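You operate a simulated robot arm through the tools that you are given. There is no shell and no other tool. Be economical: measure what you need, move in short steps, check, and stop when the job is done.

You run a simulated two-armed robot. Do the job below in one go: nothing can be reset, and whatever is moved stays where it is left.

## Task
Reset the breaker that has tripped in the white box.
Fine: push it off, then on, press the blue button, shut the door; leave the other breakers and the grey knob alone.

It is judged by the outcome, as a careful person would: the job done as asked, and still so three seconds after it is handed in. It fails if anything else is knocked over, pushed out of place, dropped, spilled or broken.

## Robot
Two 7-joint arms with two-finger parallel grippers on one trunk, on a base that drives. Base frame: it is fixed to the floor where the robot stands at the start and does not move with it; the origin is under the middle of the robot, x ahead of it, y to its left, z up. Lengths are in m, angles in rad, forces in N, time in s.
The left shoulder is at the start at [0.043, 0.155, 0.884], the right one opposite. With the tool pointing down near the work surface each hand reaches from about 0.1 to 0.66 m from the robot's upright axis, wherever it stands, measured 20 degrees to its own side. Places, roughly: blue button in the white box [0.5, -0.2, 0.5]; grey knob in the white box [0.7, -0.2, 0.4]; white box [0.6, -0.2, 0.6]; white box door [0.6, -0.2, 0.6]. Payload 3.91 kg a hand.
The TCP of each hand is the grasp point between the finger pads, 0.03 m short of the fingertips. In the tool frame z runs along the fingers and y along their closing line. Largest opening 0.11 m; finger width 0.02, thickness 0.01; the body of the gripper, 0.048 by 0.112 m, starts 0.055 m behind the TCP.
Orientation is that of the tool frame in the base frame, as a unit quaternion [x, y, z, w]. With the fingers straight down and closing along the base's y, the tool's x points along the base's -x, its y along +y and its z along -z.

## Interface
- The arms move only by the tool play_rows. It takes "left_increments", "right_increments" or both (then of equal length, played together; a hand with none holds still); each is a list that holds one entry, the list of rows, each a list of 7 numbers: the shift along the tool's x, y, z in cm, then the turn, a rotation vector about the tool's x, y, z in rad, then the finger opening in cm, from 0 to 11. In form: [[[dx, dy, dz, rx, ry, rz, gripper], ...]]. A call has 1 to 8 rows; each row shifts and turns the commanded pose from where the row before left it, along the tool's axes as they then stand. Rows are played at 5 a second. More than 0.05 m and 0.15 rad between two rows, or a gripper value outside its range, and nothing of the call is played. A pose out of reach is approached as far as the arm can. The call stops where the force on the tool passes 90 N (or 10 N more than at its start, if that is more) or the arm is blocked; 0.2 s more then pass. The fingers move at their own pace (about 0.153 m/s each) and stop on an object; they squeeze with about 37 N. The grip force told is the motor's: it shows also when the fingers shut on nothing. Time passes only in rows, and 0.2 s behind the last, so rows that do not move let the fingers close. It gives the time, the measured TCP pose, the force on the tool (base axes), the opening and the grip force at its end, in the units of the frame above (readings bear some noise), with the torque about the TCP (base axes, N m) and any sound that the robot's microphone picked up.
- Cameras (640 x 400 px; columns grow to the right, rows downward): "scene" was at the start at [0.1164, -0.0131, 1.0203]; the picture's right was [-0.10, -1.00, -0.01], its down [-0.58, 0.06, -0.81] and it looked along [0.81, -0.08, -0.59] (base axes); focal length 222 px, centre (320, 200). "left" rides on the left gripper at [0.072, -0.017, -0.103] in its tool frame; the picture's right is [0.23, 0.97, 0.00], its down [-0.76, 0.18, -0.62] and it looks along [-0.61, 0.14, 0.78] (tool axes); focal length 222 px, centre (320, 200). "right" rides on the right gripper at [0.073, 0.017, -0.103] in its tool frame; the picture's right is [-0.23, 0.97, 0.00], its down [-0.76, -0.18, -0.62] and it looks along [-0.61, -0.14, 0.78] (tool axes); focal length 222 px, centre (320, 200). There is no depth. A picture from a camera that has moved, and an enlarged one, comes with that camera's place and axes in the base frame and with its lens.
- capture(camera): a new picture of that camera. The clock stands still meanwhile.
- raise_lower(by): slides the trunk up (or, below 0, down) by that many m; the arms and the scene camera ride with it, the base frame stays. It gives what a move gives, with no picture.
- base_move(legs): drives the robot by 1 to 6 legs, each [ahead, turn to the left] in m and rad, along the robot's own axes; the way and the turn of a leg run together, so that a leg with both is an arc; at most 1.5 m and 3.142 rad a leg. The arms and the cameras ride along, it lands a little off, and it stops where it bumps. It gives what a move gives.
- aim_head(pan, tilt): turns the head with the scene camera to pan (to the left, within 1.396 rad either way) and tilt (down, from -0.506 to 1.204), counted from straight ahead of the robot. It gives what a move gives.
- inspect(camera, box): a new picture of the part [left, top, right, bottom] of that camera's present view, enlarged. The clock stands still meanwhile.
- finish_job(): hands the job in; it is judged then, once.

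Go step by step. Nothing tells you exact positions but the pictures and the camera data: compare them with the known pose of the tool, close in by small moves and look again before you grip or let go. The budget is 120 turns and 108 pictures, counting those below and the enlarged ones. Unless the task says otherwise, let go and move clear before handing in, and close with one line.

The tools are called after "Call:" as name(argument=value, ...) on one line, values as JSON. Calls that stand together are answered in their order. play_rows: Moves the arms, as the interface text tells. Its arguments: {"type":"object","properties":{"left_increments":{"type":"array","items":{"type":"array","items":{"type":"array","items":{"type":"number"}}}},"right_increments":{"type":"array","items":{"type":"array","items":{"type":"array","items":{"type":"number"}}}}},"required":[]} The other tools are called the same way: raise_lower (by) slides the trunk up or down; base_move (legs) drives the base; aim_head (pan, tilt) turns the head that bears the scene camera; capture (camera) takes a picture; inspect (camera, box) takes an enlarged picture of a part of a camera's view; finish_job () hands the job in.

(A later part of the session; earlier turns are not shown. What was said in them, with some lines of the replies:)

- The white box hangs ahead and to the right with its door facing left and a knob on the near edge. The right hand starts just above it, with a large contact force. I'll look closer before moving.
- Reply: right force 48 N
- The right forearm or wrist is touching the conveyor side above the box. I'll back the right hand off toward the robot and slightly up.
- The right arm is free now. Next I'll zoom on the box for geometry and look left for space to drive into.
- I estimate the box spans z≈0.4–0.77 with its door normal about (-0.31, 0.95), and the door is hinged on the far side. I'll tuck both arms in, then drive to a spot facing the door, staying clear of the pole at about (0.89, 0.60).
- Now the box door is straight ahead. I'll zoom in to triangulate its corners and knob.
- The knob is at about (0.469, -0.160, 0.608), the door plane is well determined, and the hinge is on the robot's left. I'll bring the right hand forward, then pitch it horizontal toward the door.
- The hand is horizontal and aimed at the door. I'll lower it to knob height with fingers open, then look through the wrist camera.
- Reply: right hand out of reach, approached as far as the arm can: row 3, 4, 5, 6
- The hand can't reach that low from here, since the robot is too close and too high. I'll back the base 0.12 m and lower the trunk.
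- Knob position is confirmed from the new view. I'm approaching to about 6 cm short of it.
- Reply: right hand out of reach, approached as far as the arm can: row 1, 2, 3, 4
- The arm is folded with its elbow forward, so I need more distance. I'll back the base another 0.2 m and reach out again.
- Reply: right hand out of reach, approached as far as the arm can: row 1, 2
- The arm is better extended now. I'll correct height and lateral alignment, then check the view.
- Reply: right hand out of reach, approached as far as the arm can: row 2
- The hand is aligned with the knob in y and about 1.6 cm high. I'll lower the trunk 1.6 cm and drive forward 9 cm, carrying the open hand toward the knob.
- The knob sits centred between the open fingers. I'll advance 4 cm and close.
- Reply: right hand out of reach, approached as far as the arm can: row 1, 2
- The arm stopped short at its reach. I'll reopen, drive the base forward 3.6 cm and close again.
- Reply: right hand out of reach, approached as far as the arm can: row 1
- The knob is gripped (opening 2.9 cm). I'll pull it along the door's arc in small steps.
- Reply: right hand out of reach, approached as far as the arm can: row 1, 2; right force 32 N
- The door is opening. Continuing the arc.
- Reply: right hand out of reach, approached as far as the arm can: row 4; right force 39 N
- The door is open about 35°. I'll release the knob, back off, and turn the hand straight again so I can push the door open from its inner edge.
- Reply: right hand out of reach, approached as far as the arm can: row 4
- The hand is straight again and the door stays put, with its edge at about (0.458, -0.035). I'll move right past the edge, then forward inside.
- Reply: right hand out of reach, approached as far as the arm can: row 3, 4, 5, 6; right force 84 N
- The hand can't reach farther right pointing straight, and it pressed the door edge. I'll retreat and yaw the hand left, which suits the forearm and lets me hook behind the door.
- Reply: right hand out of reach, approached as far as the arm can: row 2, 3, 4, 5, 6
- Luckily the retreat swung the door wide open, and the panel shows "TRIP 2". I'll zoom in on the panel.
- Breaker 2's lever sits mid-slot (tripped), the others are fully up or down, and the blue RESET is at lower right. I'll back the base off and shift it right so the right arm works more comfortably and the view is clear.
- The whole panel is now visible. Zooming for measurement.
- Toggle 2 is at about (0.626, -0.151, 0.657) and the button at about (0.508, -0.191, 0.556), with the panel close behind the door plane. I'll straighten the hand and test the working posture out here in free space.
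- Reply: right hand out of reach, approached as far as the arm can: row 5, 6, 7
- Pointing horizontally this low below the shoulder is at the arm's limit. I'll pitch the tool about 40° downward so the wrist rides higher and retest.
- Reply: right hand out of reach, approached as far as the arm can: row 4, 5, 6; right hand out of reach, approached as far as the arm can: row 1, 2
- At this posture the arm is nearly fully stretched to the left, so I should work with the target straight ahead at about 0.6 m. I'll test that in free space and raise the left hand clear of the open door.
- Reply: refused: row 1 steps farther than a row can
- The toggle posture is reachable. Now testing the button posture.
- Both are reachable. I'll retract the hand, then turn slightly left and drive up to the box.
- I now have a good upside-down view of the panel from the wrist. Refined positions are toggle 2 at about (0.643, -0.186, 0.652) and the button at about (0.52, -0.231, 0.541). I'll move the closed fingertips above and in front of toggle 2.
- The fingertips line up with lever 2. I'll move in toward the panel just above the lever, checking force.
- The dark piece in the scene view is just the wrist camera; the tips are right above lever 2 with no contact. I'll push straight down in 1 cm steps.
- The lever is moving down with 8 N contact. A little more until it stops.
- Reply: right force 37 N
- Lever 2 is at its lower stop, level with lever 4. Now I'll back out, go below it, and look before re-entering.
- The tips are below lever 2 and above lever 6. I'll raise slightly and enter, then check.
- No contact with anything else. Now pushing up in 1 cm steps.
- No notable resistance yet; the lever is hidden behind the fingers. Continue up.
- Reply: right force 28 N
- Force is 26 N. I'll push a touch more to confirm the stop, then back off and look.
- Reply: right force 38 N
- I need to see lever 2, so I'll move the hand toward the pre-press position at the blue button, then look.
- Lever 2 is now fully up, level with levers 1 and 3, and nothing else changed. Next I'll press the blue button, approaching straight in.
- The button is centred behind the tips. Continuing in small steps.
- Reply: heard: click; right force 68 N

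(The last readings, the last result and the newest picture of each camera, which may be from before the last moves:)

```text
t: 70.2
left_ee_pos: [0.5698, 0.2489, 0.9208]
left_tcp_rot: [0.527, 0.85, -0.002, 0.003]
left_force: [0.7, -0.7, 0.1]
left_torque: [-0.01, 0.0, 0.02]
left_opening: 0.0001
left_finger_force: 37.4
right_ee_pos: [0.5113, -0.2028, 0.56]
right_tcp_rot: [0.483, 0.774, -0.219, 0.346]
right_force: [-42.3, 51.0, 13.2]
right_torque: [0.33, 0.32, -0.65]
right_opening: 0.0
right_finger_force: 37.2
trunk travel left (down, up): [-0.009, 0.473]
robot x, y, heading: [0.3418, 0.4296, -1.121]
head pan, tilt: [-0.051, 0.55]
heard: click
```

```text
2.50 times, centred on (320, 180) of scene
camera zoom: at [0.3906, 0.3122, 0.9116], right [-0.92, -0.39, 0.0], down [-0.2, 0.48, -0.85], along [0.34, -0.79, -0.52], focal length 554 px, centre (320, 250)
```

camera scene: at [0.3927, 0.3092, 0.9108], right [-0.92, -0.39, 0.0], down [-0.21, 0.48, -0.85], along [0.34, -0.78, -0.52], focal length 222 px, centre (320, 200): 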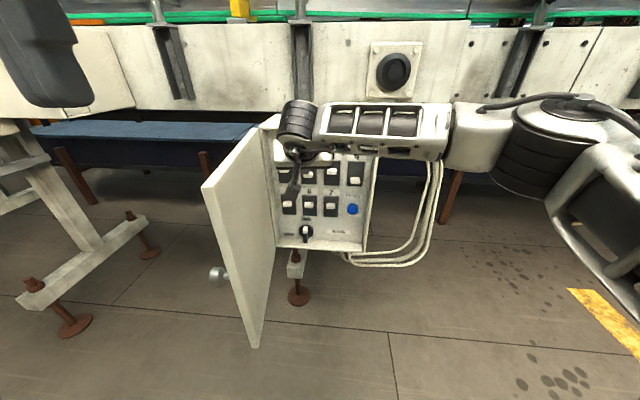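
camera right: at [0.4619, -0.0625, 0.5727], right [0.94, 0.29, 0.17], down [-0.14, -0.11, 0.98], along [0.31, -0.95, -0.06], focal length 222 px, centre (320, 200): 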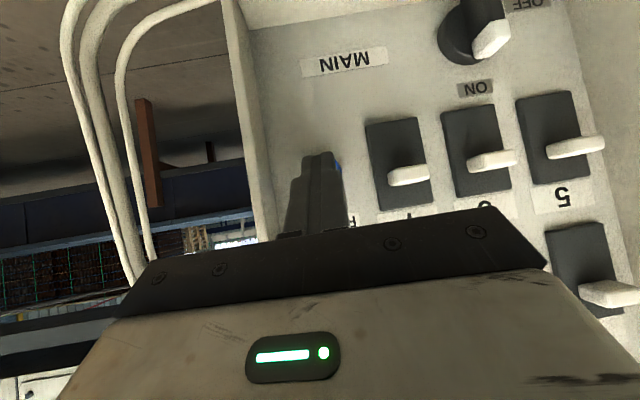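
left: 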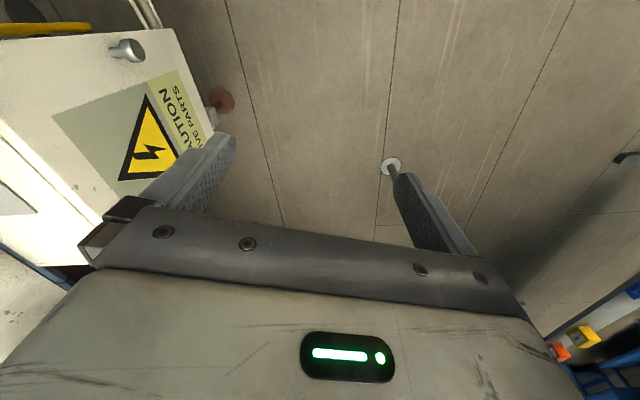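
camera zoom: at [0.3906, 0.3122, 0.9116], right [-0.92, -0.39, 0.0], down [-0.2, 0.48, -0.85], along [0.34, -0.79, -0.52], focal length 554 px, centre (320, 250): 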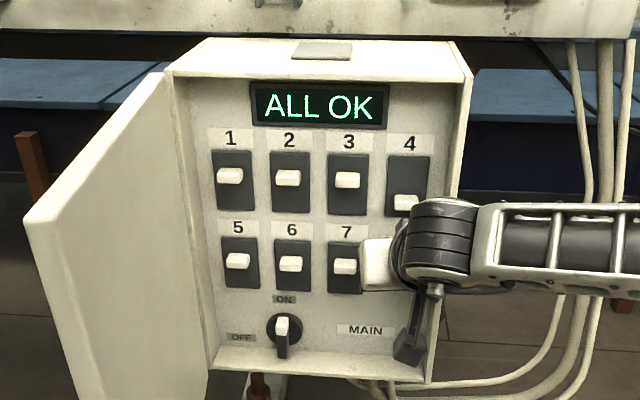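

The display reads ALL OK with a click heard. I'll retract the right hand straight out and clear of the door's swing.

Call:
play_rows(right_increments=[[[1.95, 0.41, -2.24, 0, 0, 0, 0], [1.95, 0.41, -2.24, 0, 0, 0, 0], [1.95, 0.41, -2.24, 0, 0, 0, 0], [1.95, 0, -2.24, 0, 0, 0, 0], [1.95, -2, -2.24, 0, 0, 0, 0], [1.95, -2, -2.24, 0, 0, 0, 0], [1.95, -2, -2.24, 0, 0, 0, 0]]])

Call:
aim_head(pan=0.15, tilt=0.6)

Call:
capture(camera="scene")

Call:
capture(camera="left")

```text
t: 71.8
left_ee_pos: [0.5727, 0.2443, 0.9196]
left_tcp_rot: [0.527, 0.85, -0.001, 0.0]
left_force: [0.1, -1.0, -0.5]
left_torque: [-0.01, -0.02, 0.03]
left_opening: 0.0
left_finger_force: 36.6
right_ee_pos: [0.3803, -0.0395, 0.5627]
right_tcp_rot: [0.482, 0.772, -0.22, 0.351]
right_force: [0.0, 1.2, 0.2]
right_torque: [0.01, 0.0, -0.03]
right_opening: 0.0
right_finger_force: 36.7
trunk travel left (down, up): [-0.009, 0.473]
robot x, y, heading: [0.3381, 0.4298, -1.119]
head pan, tilt: [-0.051, 0.55]
```

```text
t: 72.5
left_ee_pos: [0.5719, 0.2439, 0.9194]
left_tcp_rot: [0.527, 0.85, 0.0, 0.001]
left_force: [0.4, 0.2, 0.2]
left_torque: [0.01, -0.02, 0.03]
left_opening: 0.0
left_finger_force: 37.2
right_ee_pos: [0.3797, -0.0395, 0.561]
right_tcp_rot: [0.48, 0.773, -0.22, 0.35]
right_force: [0.2, 0.1, -0.4]
right_torque: [0.01, 0.03, -0.01]
right_opening: 0.0001
right_finger_force: 37.2
trunk travel left (down, up): [-0.009, 0.473]
robot x, y, heading: [0.3395, 0.4317, -1.116]
head pan, tilt: [0.15, 0.6]
```

```text
48 pictures are left
camera scene: at [0.4077, 0.319, 0.9063], right [-0.82, -0.57, 0.0], down [-0.32, 0.46, -0.83], along [0.47, -0.68, -0.56], focal length 222 px, centre (320, 200)
```

scene: 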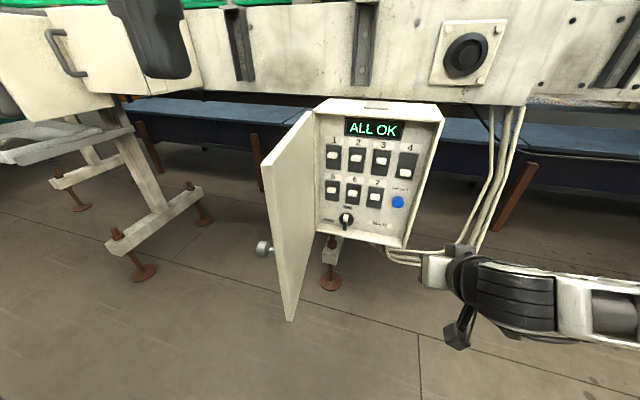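

```text
47 pictures are left
camera left: at [0.5248, 0.303, 1.0222], right [0.77, 0.64, 0.0], down [0.5, -0.6, 0.62], along [0.4, -0.48, -0.78], focal length 222 px, centre (320, 200)
```

left: 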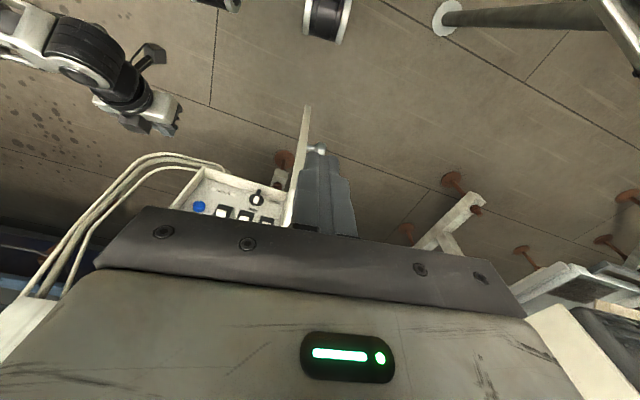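

The panel is all OK with the door at about 85°. I'll take the left hand over and down on the outer side of the door, keeping the tips above the door knob.

Call:
play_rows(left_increments=[[[-4.25, 1.7, 0, 0, 0, 0, 0], [-4.25, 1.7, 0, 0, 0, 0, 0], [-4.25, 1.7, 0, 0, 0, 0, 0], [-4.25, 1.7, 0, 0, 0, 0, 0]]])

Call:
capture(camera="scene")

Call:
capture(camera="left")

```text
t: 73.5
left_ee_pos: [0.7103, 0.1228, 0.9209]
left_tcp_rot: [0.526, 0.85, -0.001, 0.001]
left_force: [0.4, -0.2, -1.0]
left_torque: [-0.01, -0.03, -0.01]
left_opening: 0.0
left_finger_force: 37.5
right_ee_pos: [0.3804, -0.0413, 0.5612]
right_tcp_rot: [0.482, 0.772, -0.22, 0.35]
right_force: [0.4, -0.4, 0.7]
right_torque: [-0.03, -0.02, 0.03]
right_opening: 0.0
right_finger_force: 37.1
trunk travel left (down, up): [-0.009, 0.473]
robot x, y, heading: [0.3435, 0.4266, -1.118]
head pan, tilt: [0.15, 0.6]
```

```text
46 pictures are left
camera scene: at [0.4077, 0.3192, 0.9063], right [-0.82, -0.57, 0.0], down [-0.32, 0.46, -0.83], along [0.47, -0.68, -0.56], focal length 222 px, centre (320, 200)
```

scene: 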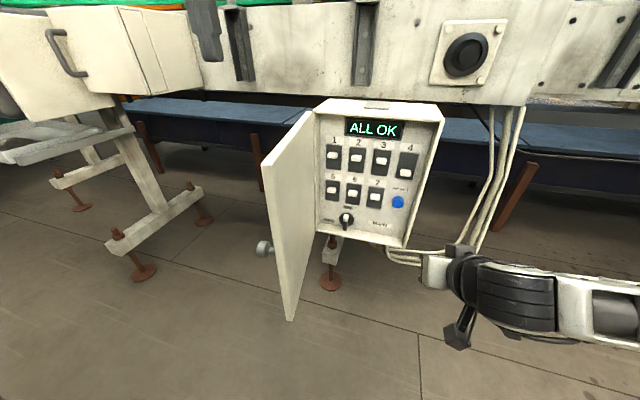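

```text
45 pictures are left
camera left: at [0.6628, 0.1805, 1.023], right [0.77, 0.64, 0.0], down [0.5, -0.6, 0.63], along [0.4, -0.48, -0.78], focal length 222 px, centre (320, 200)
```

left: 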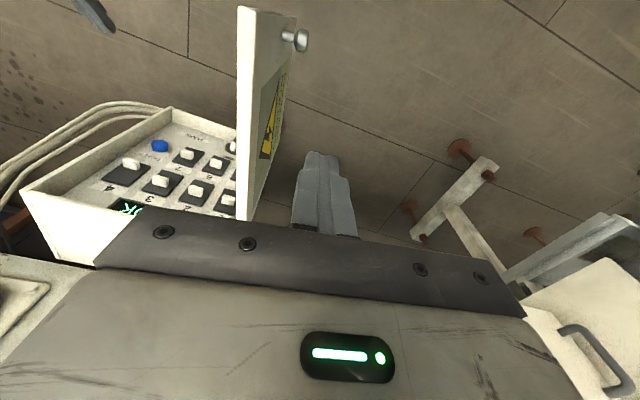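

The left hand is clear on the outer side. Lowering 17 cm.

Call:
play_rows(left_increments=[[[0, 0, 4.3, 0, 0, 0, 0], [0, 0, 4.3, 0, 0, 0, 0], [0, 0, 4.3, 0, 0, 0, 0], [0, 0, 4.3, 0, 0, 0, 0]]])

Call:
capture(camera="scene")

Call:
capture(camera="left")

```text
t: 74.5
left_ee_pos: [0.7096, 0.1234, 0.7478]
left_tcp_rot: [0.526, 0.85, -0.001, 0.001]
left_force: [-0.6, -0.1, 0.0]
left_torque: [0.03, -0.02, 0.03]
left_opening: 0.0
left_finger_force: 37.0
right_ee_pos: [0.3804, -0.0402, 0.5619]
right_tcp_rot: [0.482, 0.772, -0.221, 0.35]
right_force: [0.3, 0.7, 0.0]
right_torque: [-0.02, 0.04, 0.03]
right_opening: 0.0
right_finger_force: 36.8
trunk travel left (down, up): [-0.009, 0.473]
robot x, y, heading: [0.3378, 0.4293, -1.118]
head pan, tilt: [0.15, 0.6]
```

```text
44 pictures are left
camera scene: at [0.4076, 0.3192, 0.9064], right [-0.82, -0.57, 0.0], down [-0.32, 0.46, -0.83], along [0.47, -0.68, -0.56], focal length 222 px, centre (320, 200)
```

scene: 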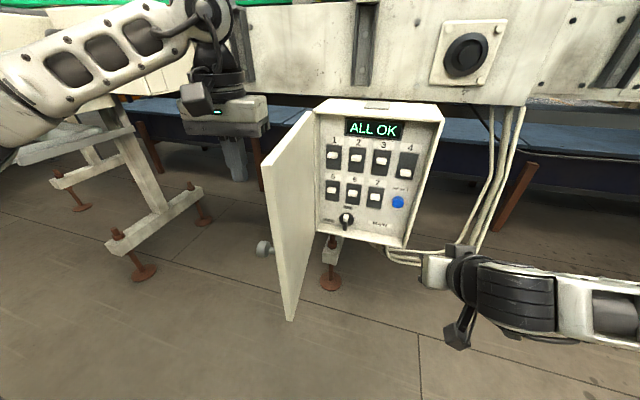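

```text
43 pictures are left
camera left: at [0.6616, 0.1816, 0.8501], right [0.77, 0.64, 0.0], down [0.5, -0.6, 0.63], along [0.4, -0.48, -0.78], focal length 222 px, centre (320, 200)
```

left: 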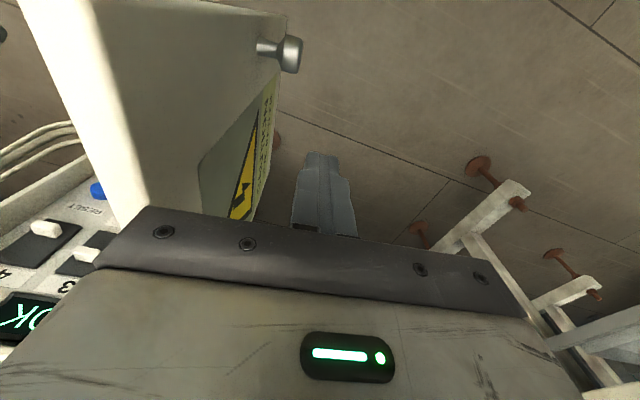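

The hand is beside the door with the tips below its top edge and above the knob. I'll sweep the first half of the closing arc.

Call:
play_rows(left_increments=[[[0.53, -3.98, -0.5, 0, 0, 0, 0], [0.46, -3.96, -0.5, 0, 0, 0, 0], [-0.23, -4.03, 0, 0, 0, 0, 0], [-0.95, -3.94, 0, 0, 0, 0, 0], [-1.65, -3.66, 0, 0, 0, 0, 0]]])

Call:
capture(camera="scene")

```text
t: 75.7
left_ee_pos: [0.5427, 0.0215, 0.7558]
left_tcp_rot: [0.526, 0.851, -0.001, 0.0]
left_force: [0.2, 0.1, -0.7]
left_torque: [-0.02, 0.01, -0.02]
left_opening: 0.0002
left_finger_force: 36.9
right_ee_pos: [0.38, -0.0402, 0.5617]
right_tcp_rot: [0.481, 0.773, -0.22, 0.35]
right_force: [0.9, 0.1, -0.3]
right_torque: [-0.01, 0.02, 0.0]
right_opening: 0.0001
right_finger_force: 37.3
trunk travel left (down, up): [-0.009, 0.473]
robot x, y, heading: [0.3374, 0.4268, -1.115]
head pan, tilt: [0.15, 0.6]
```

```text
42 pictures are left
camera scene: at [0.4078, 0.3192, 0.9063], right [-0.82, -0.57, 0.0], down [-0.32, 0.46, -0.83], along [0.47, -0.68, -0.56], focal length 222 px, centre (320, 200)
```

scene: 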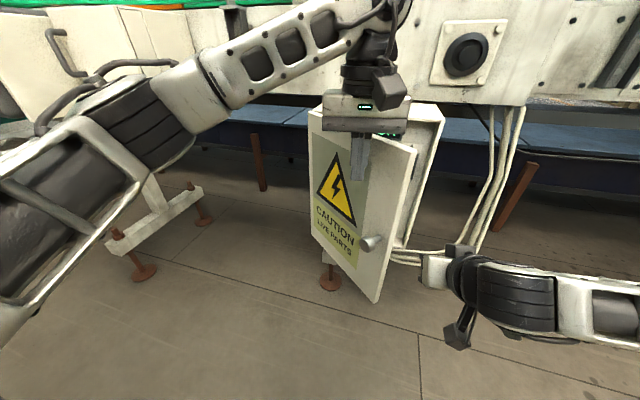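

The door is swinging closed cleanly. Continuing the arc.

Call:
play_rows(left_increments=[[[-2.22, -3.33, 0, 0, 0, 0, 0], [-2.77, -2.92, 0, 0, 0, 0, 0], [-3.24, -2.37, 0, 0, 0, 0, 0], [-3.58, -1.78, 0, 0, 0, 0, 0]]])

Call:
capture(camera="scene")

```text
t: 76.7
left_ee_pos: [0.5117, -0.0751, 0.7537]
left_tcp_rot: [0.527, 0.85, -0.001, 0.002]
left_force: [-0.6, -0.4, -1.0]
left_torque: [0.01, -0.02, 0.04]
left_opening: 0.0
left_finger_force: 36.8
left hand out of reach, approached as far as the arm can: row 3, 4
right_ee_pos: [0.3796, -0.0402, 0.5608]
right_tcp_rot: [0.481, 0.773, -0.22, 0.351]
right_force: [0.2, -0.3, 0.1]
right_torque: [-0.01, 0.02, 0.01]
right_opening: 0.0
right_finger_force: 36.9
trunk travel left (down, up): [-0.009, 0.473]
robot x, y, heading: [0.3399, 0.4307, -1.118]
head pan, tilt: [0.15, 0.6]
```

```text
41 pictures are left
camera scene: at [0.4078, 0.3191, 0.9063], right [-0.82, -0.57, 0.0], down [-0.32, 0.46, -0.83], along [0.47, -0.68, -0.56], focal length 222 px, centre (320, 200)
```

scene: 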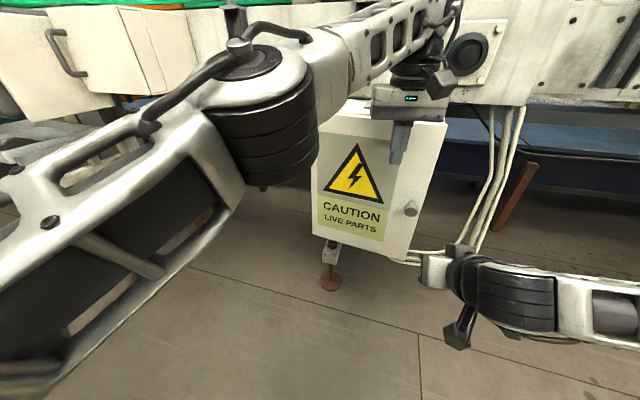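

The left arm is at its reach limit with the door about 15–20° ajar. I'll withdraw the left hand, then finish pushing with the right fingertips from below the knob.

Call:
play_rows(left_increments=[[[4, 1.5, 0, 0, 0, 0, 0], [4, 2, -1, 0, 0, 0, 0], [3.5, 2, -2, 0, 0, 0, 0], [3, 2, -3, 0, 0, 0, 0], [2, 2, -3, 0, 0, 0, 0]]])

Call:
capture(camera="scene")

```text
t: 77.9
left_ee_pos: [0.5229, 0.1164, 0.8426]
left_tcp_rot: [0.526, 0.85, -0.001, 0.001]
left_force: [-0.4, -0.1, -0.7]
left_torque: [0.02, -0.01, -0.02]
left_opening: 0.0001
left_finger_force: 36.6
right_ee_pos: [0.3795, -0.041, 0.5615]
right_tcp_rot: [0.48, 0.773, -0.219, 0.351]
right_force: [0.6, 0.0, 0.2]
right_torque: [0.05, -0.02, 0.03]
right_opening: 0.0001
right_finger_force: 36.9
trunk travel left (down, up): [-0.009, 0.473]
robot x, y, heading: [0.3412, 0.4281, -1.115]
head pan, tilt: [0.15, 0.6]
```

```text
40 pictures are left
camera scene: at [0.4077, 0.3189, 0.9062], right [-0.82, -0.57, 0.0], down [-0.32, 0.46, -0.82], along [0.47, -0.68, -0.57], focal length 222 px, centre (320, 200)
```

scene: 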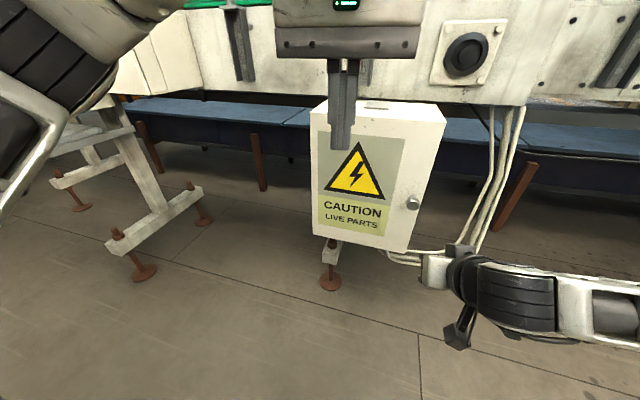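

The door looks almost or fully shut. Zooming to check.

Call:
inspect(camera="scene", box=[300, 90, 460, 260])

Call:
capture(camera="right")

```text
2.35 times, centred on (380, 175) of scene
camera zoom: at [0.4077, 0.3189, 0.9062], right [-0.82, -0.57, 0.0], down [-0.32, 0.46, -0.82], along [0.47, -0.68, -0.57], focal length 521 px, centre (179, 259)
```

zoom: 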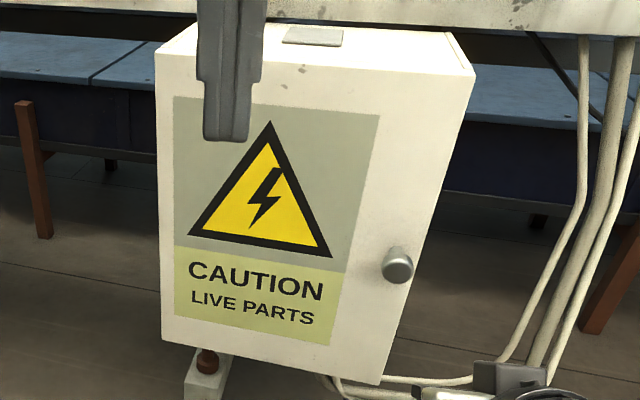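

```text
38 pictures are left
camera right: at [0.3408, 0.0791, 0.5739], right [0.94, 0.29, 0.17], down [-0.14, -0.11, 0.98], along [0.31, -0.95, -0.06], focal length 222 px, centre (320, 200)
```

right: 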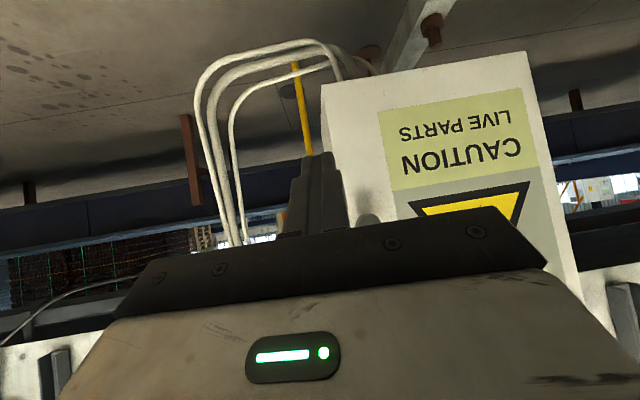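

The door appears shut. To be sure, I'll press it gently with the right fingertips beside and below the knob.

Call:
play_rows(right_increments=[[[-0.56, 3.08, 1.2, 0, 0, 0, 0], [-0.56, 3.08, 1.2, 0, 0, 0, 0], [-0.56, 3.08, 1.2, 0, 0, 0, 0], [-1.62, -0.34, 1.87, 0, 0, 0, 0], [-1.62, -0.34, 1.87, 0, 0, 0, 0], [-1.3, -0.27, 1.5, 0, 0, 0, 0]]])

Call:
capture(camera="right")

Call:
capture(camera="scene")

```text
t: 79.3
left_ee_pos: [0.5229, 0.1151, 0.8427]
left_tcp_rot: [0.527, 0.85, 0.0, 0.001]
left_force: [0.4, -0.5, -0.2]
left_torque: [0.02, 0.01, -0.03]
left_opening: 0.0
left_finger_force: 36.8
right_ee_pos: [0.4994, -0.1008, 0.5489]
right_tcp_rot: [0.482, 0.773, -0.221, 0.35]
right_force: [-0.2, 0.3, -0.6]
right_torque: [0.01, 0.01, 0.06]
right_opening: 0.0
right_finger_force: 37.2
trunk travel left (down, up): [-0.009, 0.473]
robot x, y, heading: [0.3422, 0.4279, -1.119]
head pan, tilt: [0.15, 0.6]
```

```text
37 pictures are left
camera right: at [0.4613, 0.0186, 0.5613], right [0.94, 0.29, 0.17], down [-0.14, -0.11, 0.98], along [0.31, -0.95, -0.06], focal length 222 px, centre (320, 200)
```

right: 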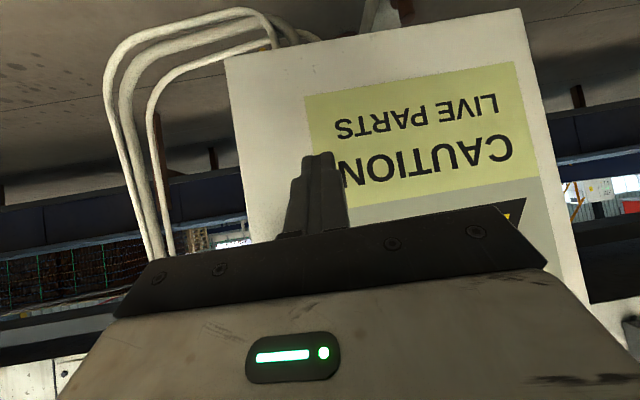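

```text
36 pictures are left
camera scene: at [0.4077, 0.3191, 0.9063], right [-0.82, -0.57, 0.0], down [-0.32, 0.46, -0.83], along [0.47, -0.68, -0.56], focal length 222 px, centre (320, 200)
```

scene: 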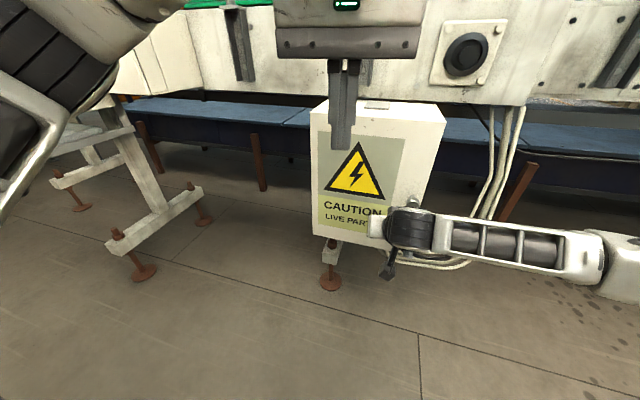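

Shift 3 cm left to keep the gripper body off the knob, then press in gently until contact.

Call:
play_rows(right_increments=[[[0, 3, 0, 0, 0, 0, 0], [-1.3, -0.27, 1.5, 0, 0, 0, 0], [-1.3, -0.27, 1.5, 0, 0, 0, 0], [-0.65, -0.14, 0.75, 0, 0, 0, 0]]])

Call:
play_rows(right_increments=[[[-0.5, -0.1, 0.55, 0, 0, 0, 0], [-0.5, -0.1, 0.55, 0, 0, 0, 0]]])

```text
t: 80.3
left_ee_pos: [0.5223, 0.1146, 0.8429]
left_tcp_rot: [0.527, 0.85, 0.0, 0.001]
left_force: [-0.5, 0.2, 0.3]
left_torque: [-0.03, 0.02, 0.03]
left_opening: 0.0
left_finger_force: 36.9
right_ee_pos: [0.5425, -0.1339, 0.5501]
right_tcp_rot: [0.481, 0.773, -0.22, 0.35]
right_force: [-0.1, -0.1, 0.0]
right_torque: [-0.06, 0.0, 0.0]
right_opening: 0.0
right_finger_force: 37.0
trunk travel left (down, up): [-0.009, 0.473]
robot x, y, heading: [0.3397, 0.4291, -1.114]
head pan, tilt: [0.15, 0.6]
```

```text
t: 80.9
left_ee_pos: [0.5199, 0.1172, 0.8441]
left_tcp_rot: [0.528, 0.849, -0.001, 0.003]
left_force: [-0.6, 0.4, 0.3]
left_torque: [0.02, 0.0, -0.02]
left_opening: 0.0002
left_finger_force: 36.8
right_ee_pos: [0.5449, -0.1356, 0.5499]
right_tcp_rot: [0.482, 0.776, -0.215, 0.344]
right_force: [-20.7, 23.0, 19.0]
right_torque: [-0.28, 0.19, -0.45]
right_opening: 0.0002
right_finger_force: 36.6
trunk travel left (down, up): [-0.009, 0.473]
robot x, y, heading: [0.3398, 0.4291, -1.113]
head pan, tilt: [0.15, 0.6]
stopped in row 2 (right hand): the force on the tool passed its limit at 104 N (the readings are from after the stop); the commanded pose is now the measured one
```

The contact is firm at the closed plane, so the door is shut. Retracting the right hand and checking.

Call:
play_rows(right_increments=[[[1.95, 0.41, -2.24, 0, 0, 0, 0], [1.95, 0.41, -2.24, 0, 0, 0, 0], [1.95, 0.41, -2.24, 0, 0, 0, 0], [1.95, -1, -2.24, 0, 0, 0, 0], [1.95, -3, -2.24, 0, 0, 0, 0], [0, -4, 0, 0, 0, 0, 0], [0, -4, 0, 0, 0, 0, 0]]], left_increments=[[[2, 2, -2, 0, 0, 0, 0], [2, 2, -2, 0, 0, 0, 0], [2, 2, -2, 0, 0, 0, 0], [2, 0, 0, 0, 0, 0, 0], [0, 0, 0, 0, 0, 0, 0], [0, 0, 0, 0, 0, 0, 0], [0, 0, 0, 0, 0, 0, 0]]])

Call:
inspect(camera="scene", box=[290, 80, 470, 260])

Call:
capture(camera="scene")

```text
t: 82.5
left_ee_pos: [0.54, 0.2132, 0.9009]
left_tcp_rot: [0.527, 0.85, 0.0, 0.001]
left_force: [15.9, -17.3, -0.7]
left_torque: [1.88, 1.7, -0.28]
left_opening: 0.0
left_finger_force: 37.3
right_ee_pos: [0.3808, -0.0531, 0.55]
right_tcp_rot: [0.482, 0.777, -0.215, 0.343]
right_force: [-0.1, 1.2, -0.4]
right_torque: [0.01, 0.01, -0.01]
right_opening: 0.0
right_finger_force: 37.0
trunk travel left (down, up): [-0.009, 0.473]
robot x, y, heading: [0.3403, 0.4335, -1.12]
head pan, tilt: [0.15, 0.6]
```

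```text
2.22 times, centred on (380, 170) of scene
camera zoom: at [0.4082, 0.3198, 0.9093], right [-0.82, -0.58, 0.0], down [-0.31, 0.44, -0.84], along [0.49, -0.69, -0.54], focal length 492 px, centre (187, 267)
```

zoom: 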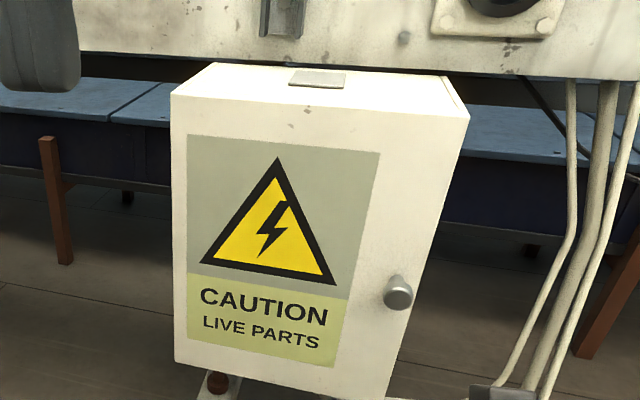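

```text
34 pictures are left
camera scene: at [0.4082, 0.3198, 0.9093], right [-0.82, -0.58, 0.0], down [-0.31, 0.44, -0.84], along [0.49, -0.69, -0.54], focal length 222 px, centre (320, 200)
```

scene: 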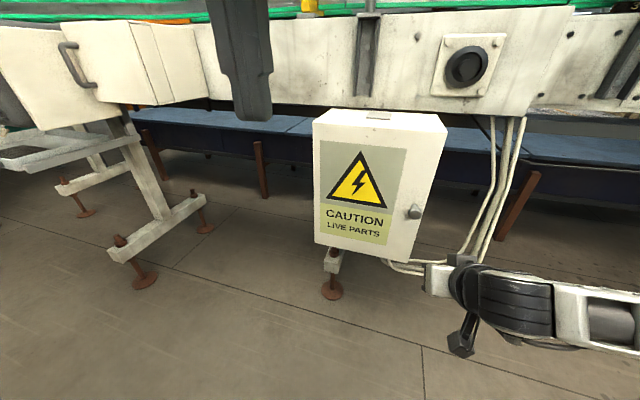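

The door is shut. The left hand is lightly touching the robot's own head, so I'll ease it forward off it.

Call:
play_rows(left_increments=[[[-2.5, 1.5, 0, 0, 0, 0, 0], [-2.5, 1.5, 0, 0, 0, 0, 0], [0, 0, 0, 0, 0, 0, 0]]])

Call:
inspect(camera="scene", box=[290, 80, 470, 260])

```text
t: 83.3
left_ee_pos: [0.5908, 0.1821, 0.9014]
left_tcp_rot: [0.527, 0.85, 0.0, 0.001]
left_force: [0.2, 0.7, -0.6]
left_torque: [-0.03, 0.03, -0.03]
left_opening: 0.0001
left_finger_force: 36.9
right_ee_pos: [0.3813, -0.0535, 0.5495]
right_tcp_rot: [0.483, 0.777, -0.215, 0.342]
right_force: [0.3, 0.6, -1.0]
right_torque: [-0.02, -0.02, 0.02]
right_opening: 0.0
right_finger_force: 37.0
trunk travel left (down, up): [-0.009, 0.473]
robot x, y, heading: [0.3418, 0.428, -1.116]
head pan, tilt: [0.15, 0.6]
```

```text
2.22 times, centred on (380, 170) of scene
camera zoom: at [0.4066, 0.32, 0.9063], right [-0.82, -0.57, 0.0], down [-0.32, 0.47, -0.83], along [0.47, -0.68, -0.56], focal length 492 px, centre (187, 267)
```

zoom: 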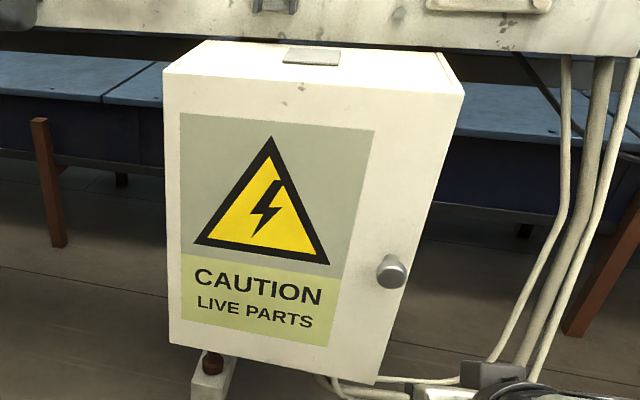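

The door is shut flush, both hands are clear of it, and the panel read "ALL OK" before I closed it. I'm handing in the job.

Call:
finish_job()

```text
The job is handed in.
```

I reset breaker 2, the one that had tripped: pushed it off, then on, and pressed the blue button. The panel then read "ALL OK", and I shut the door. The other breakers and the grey knob stayed where they were.
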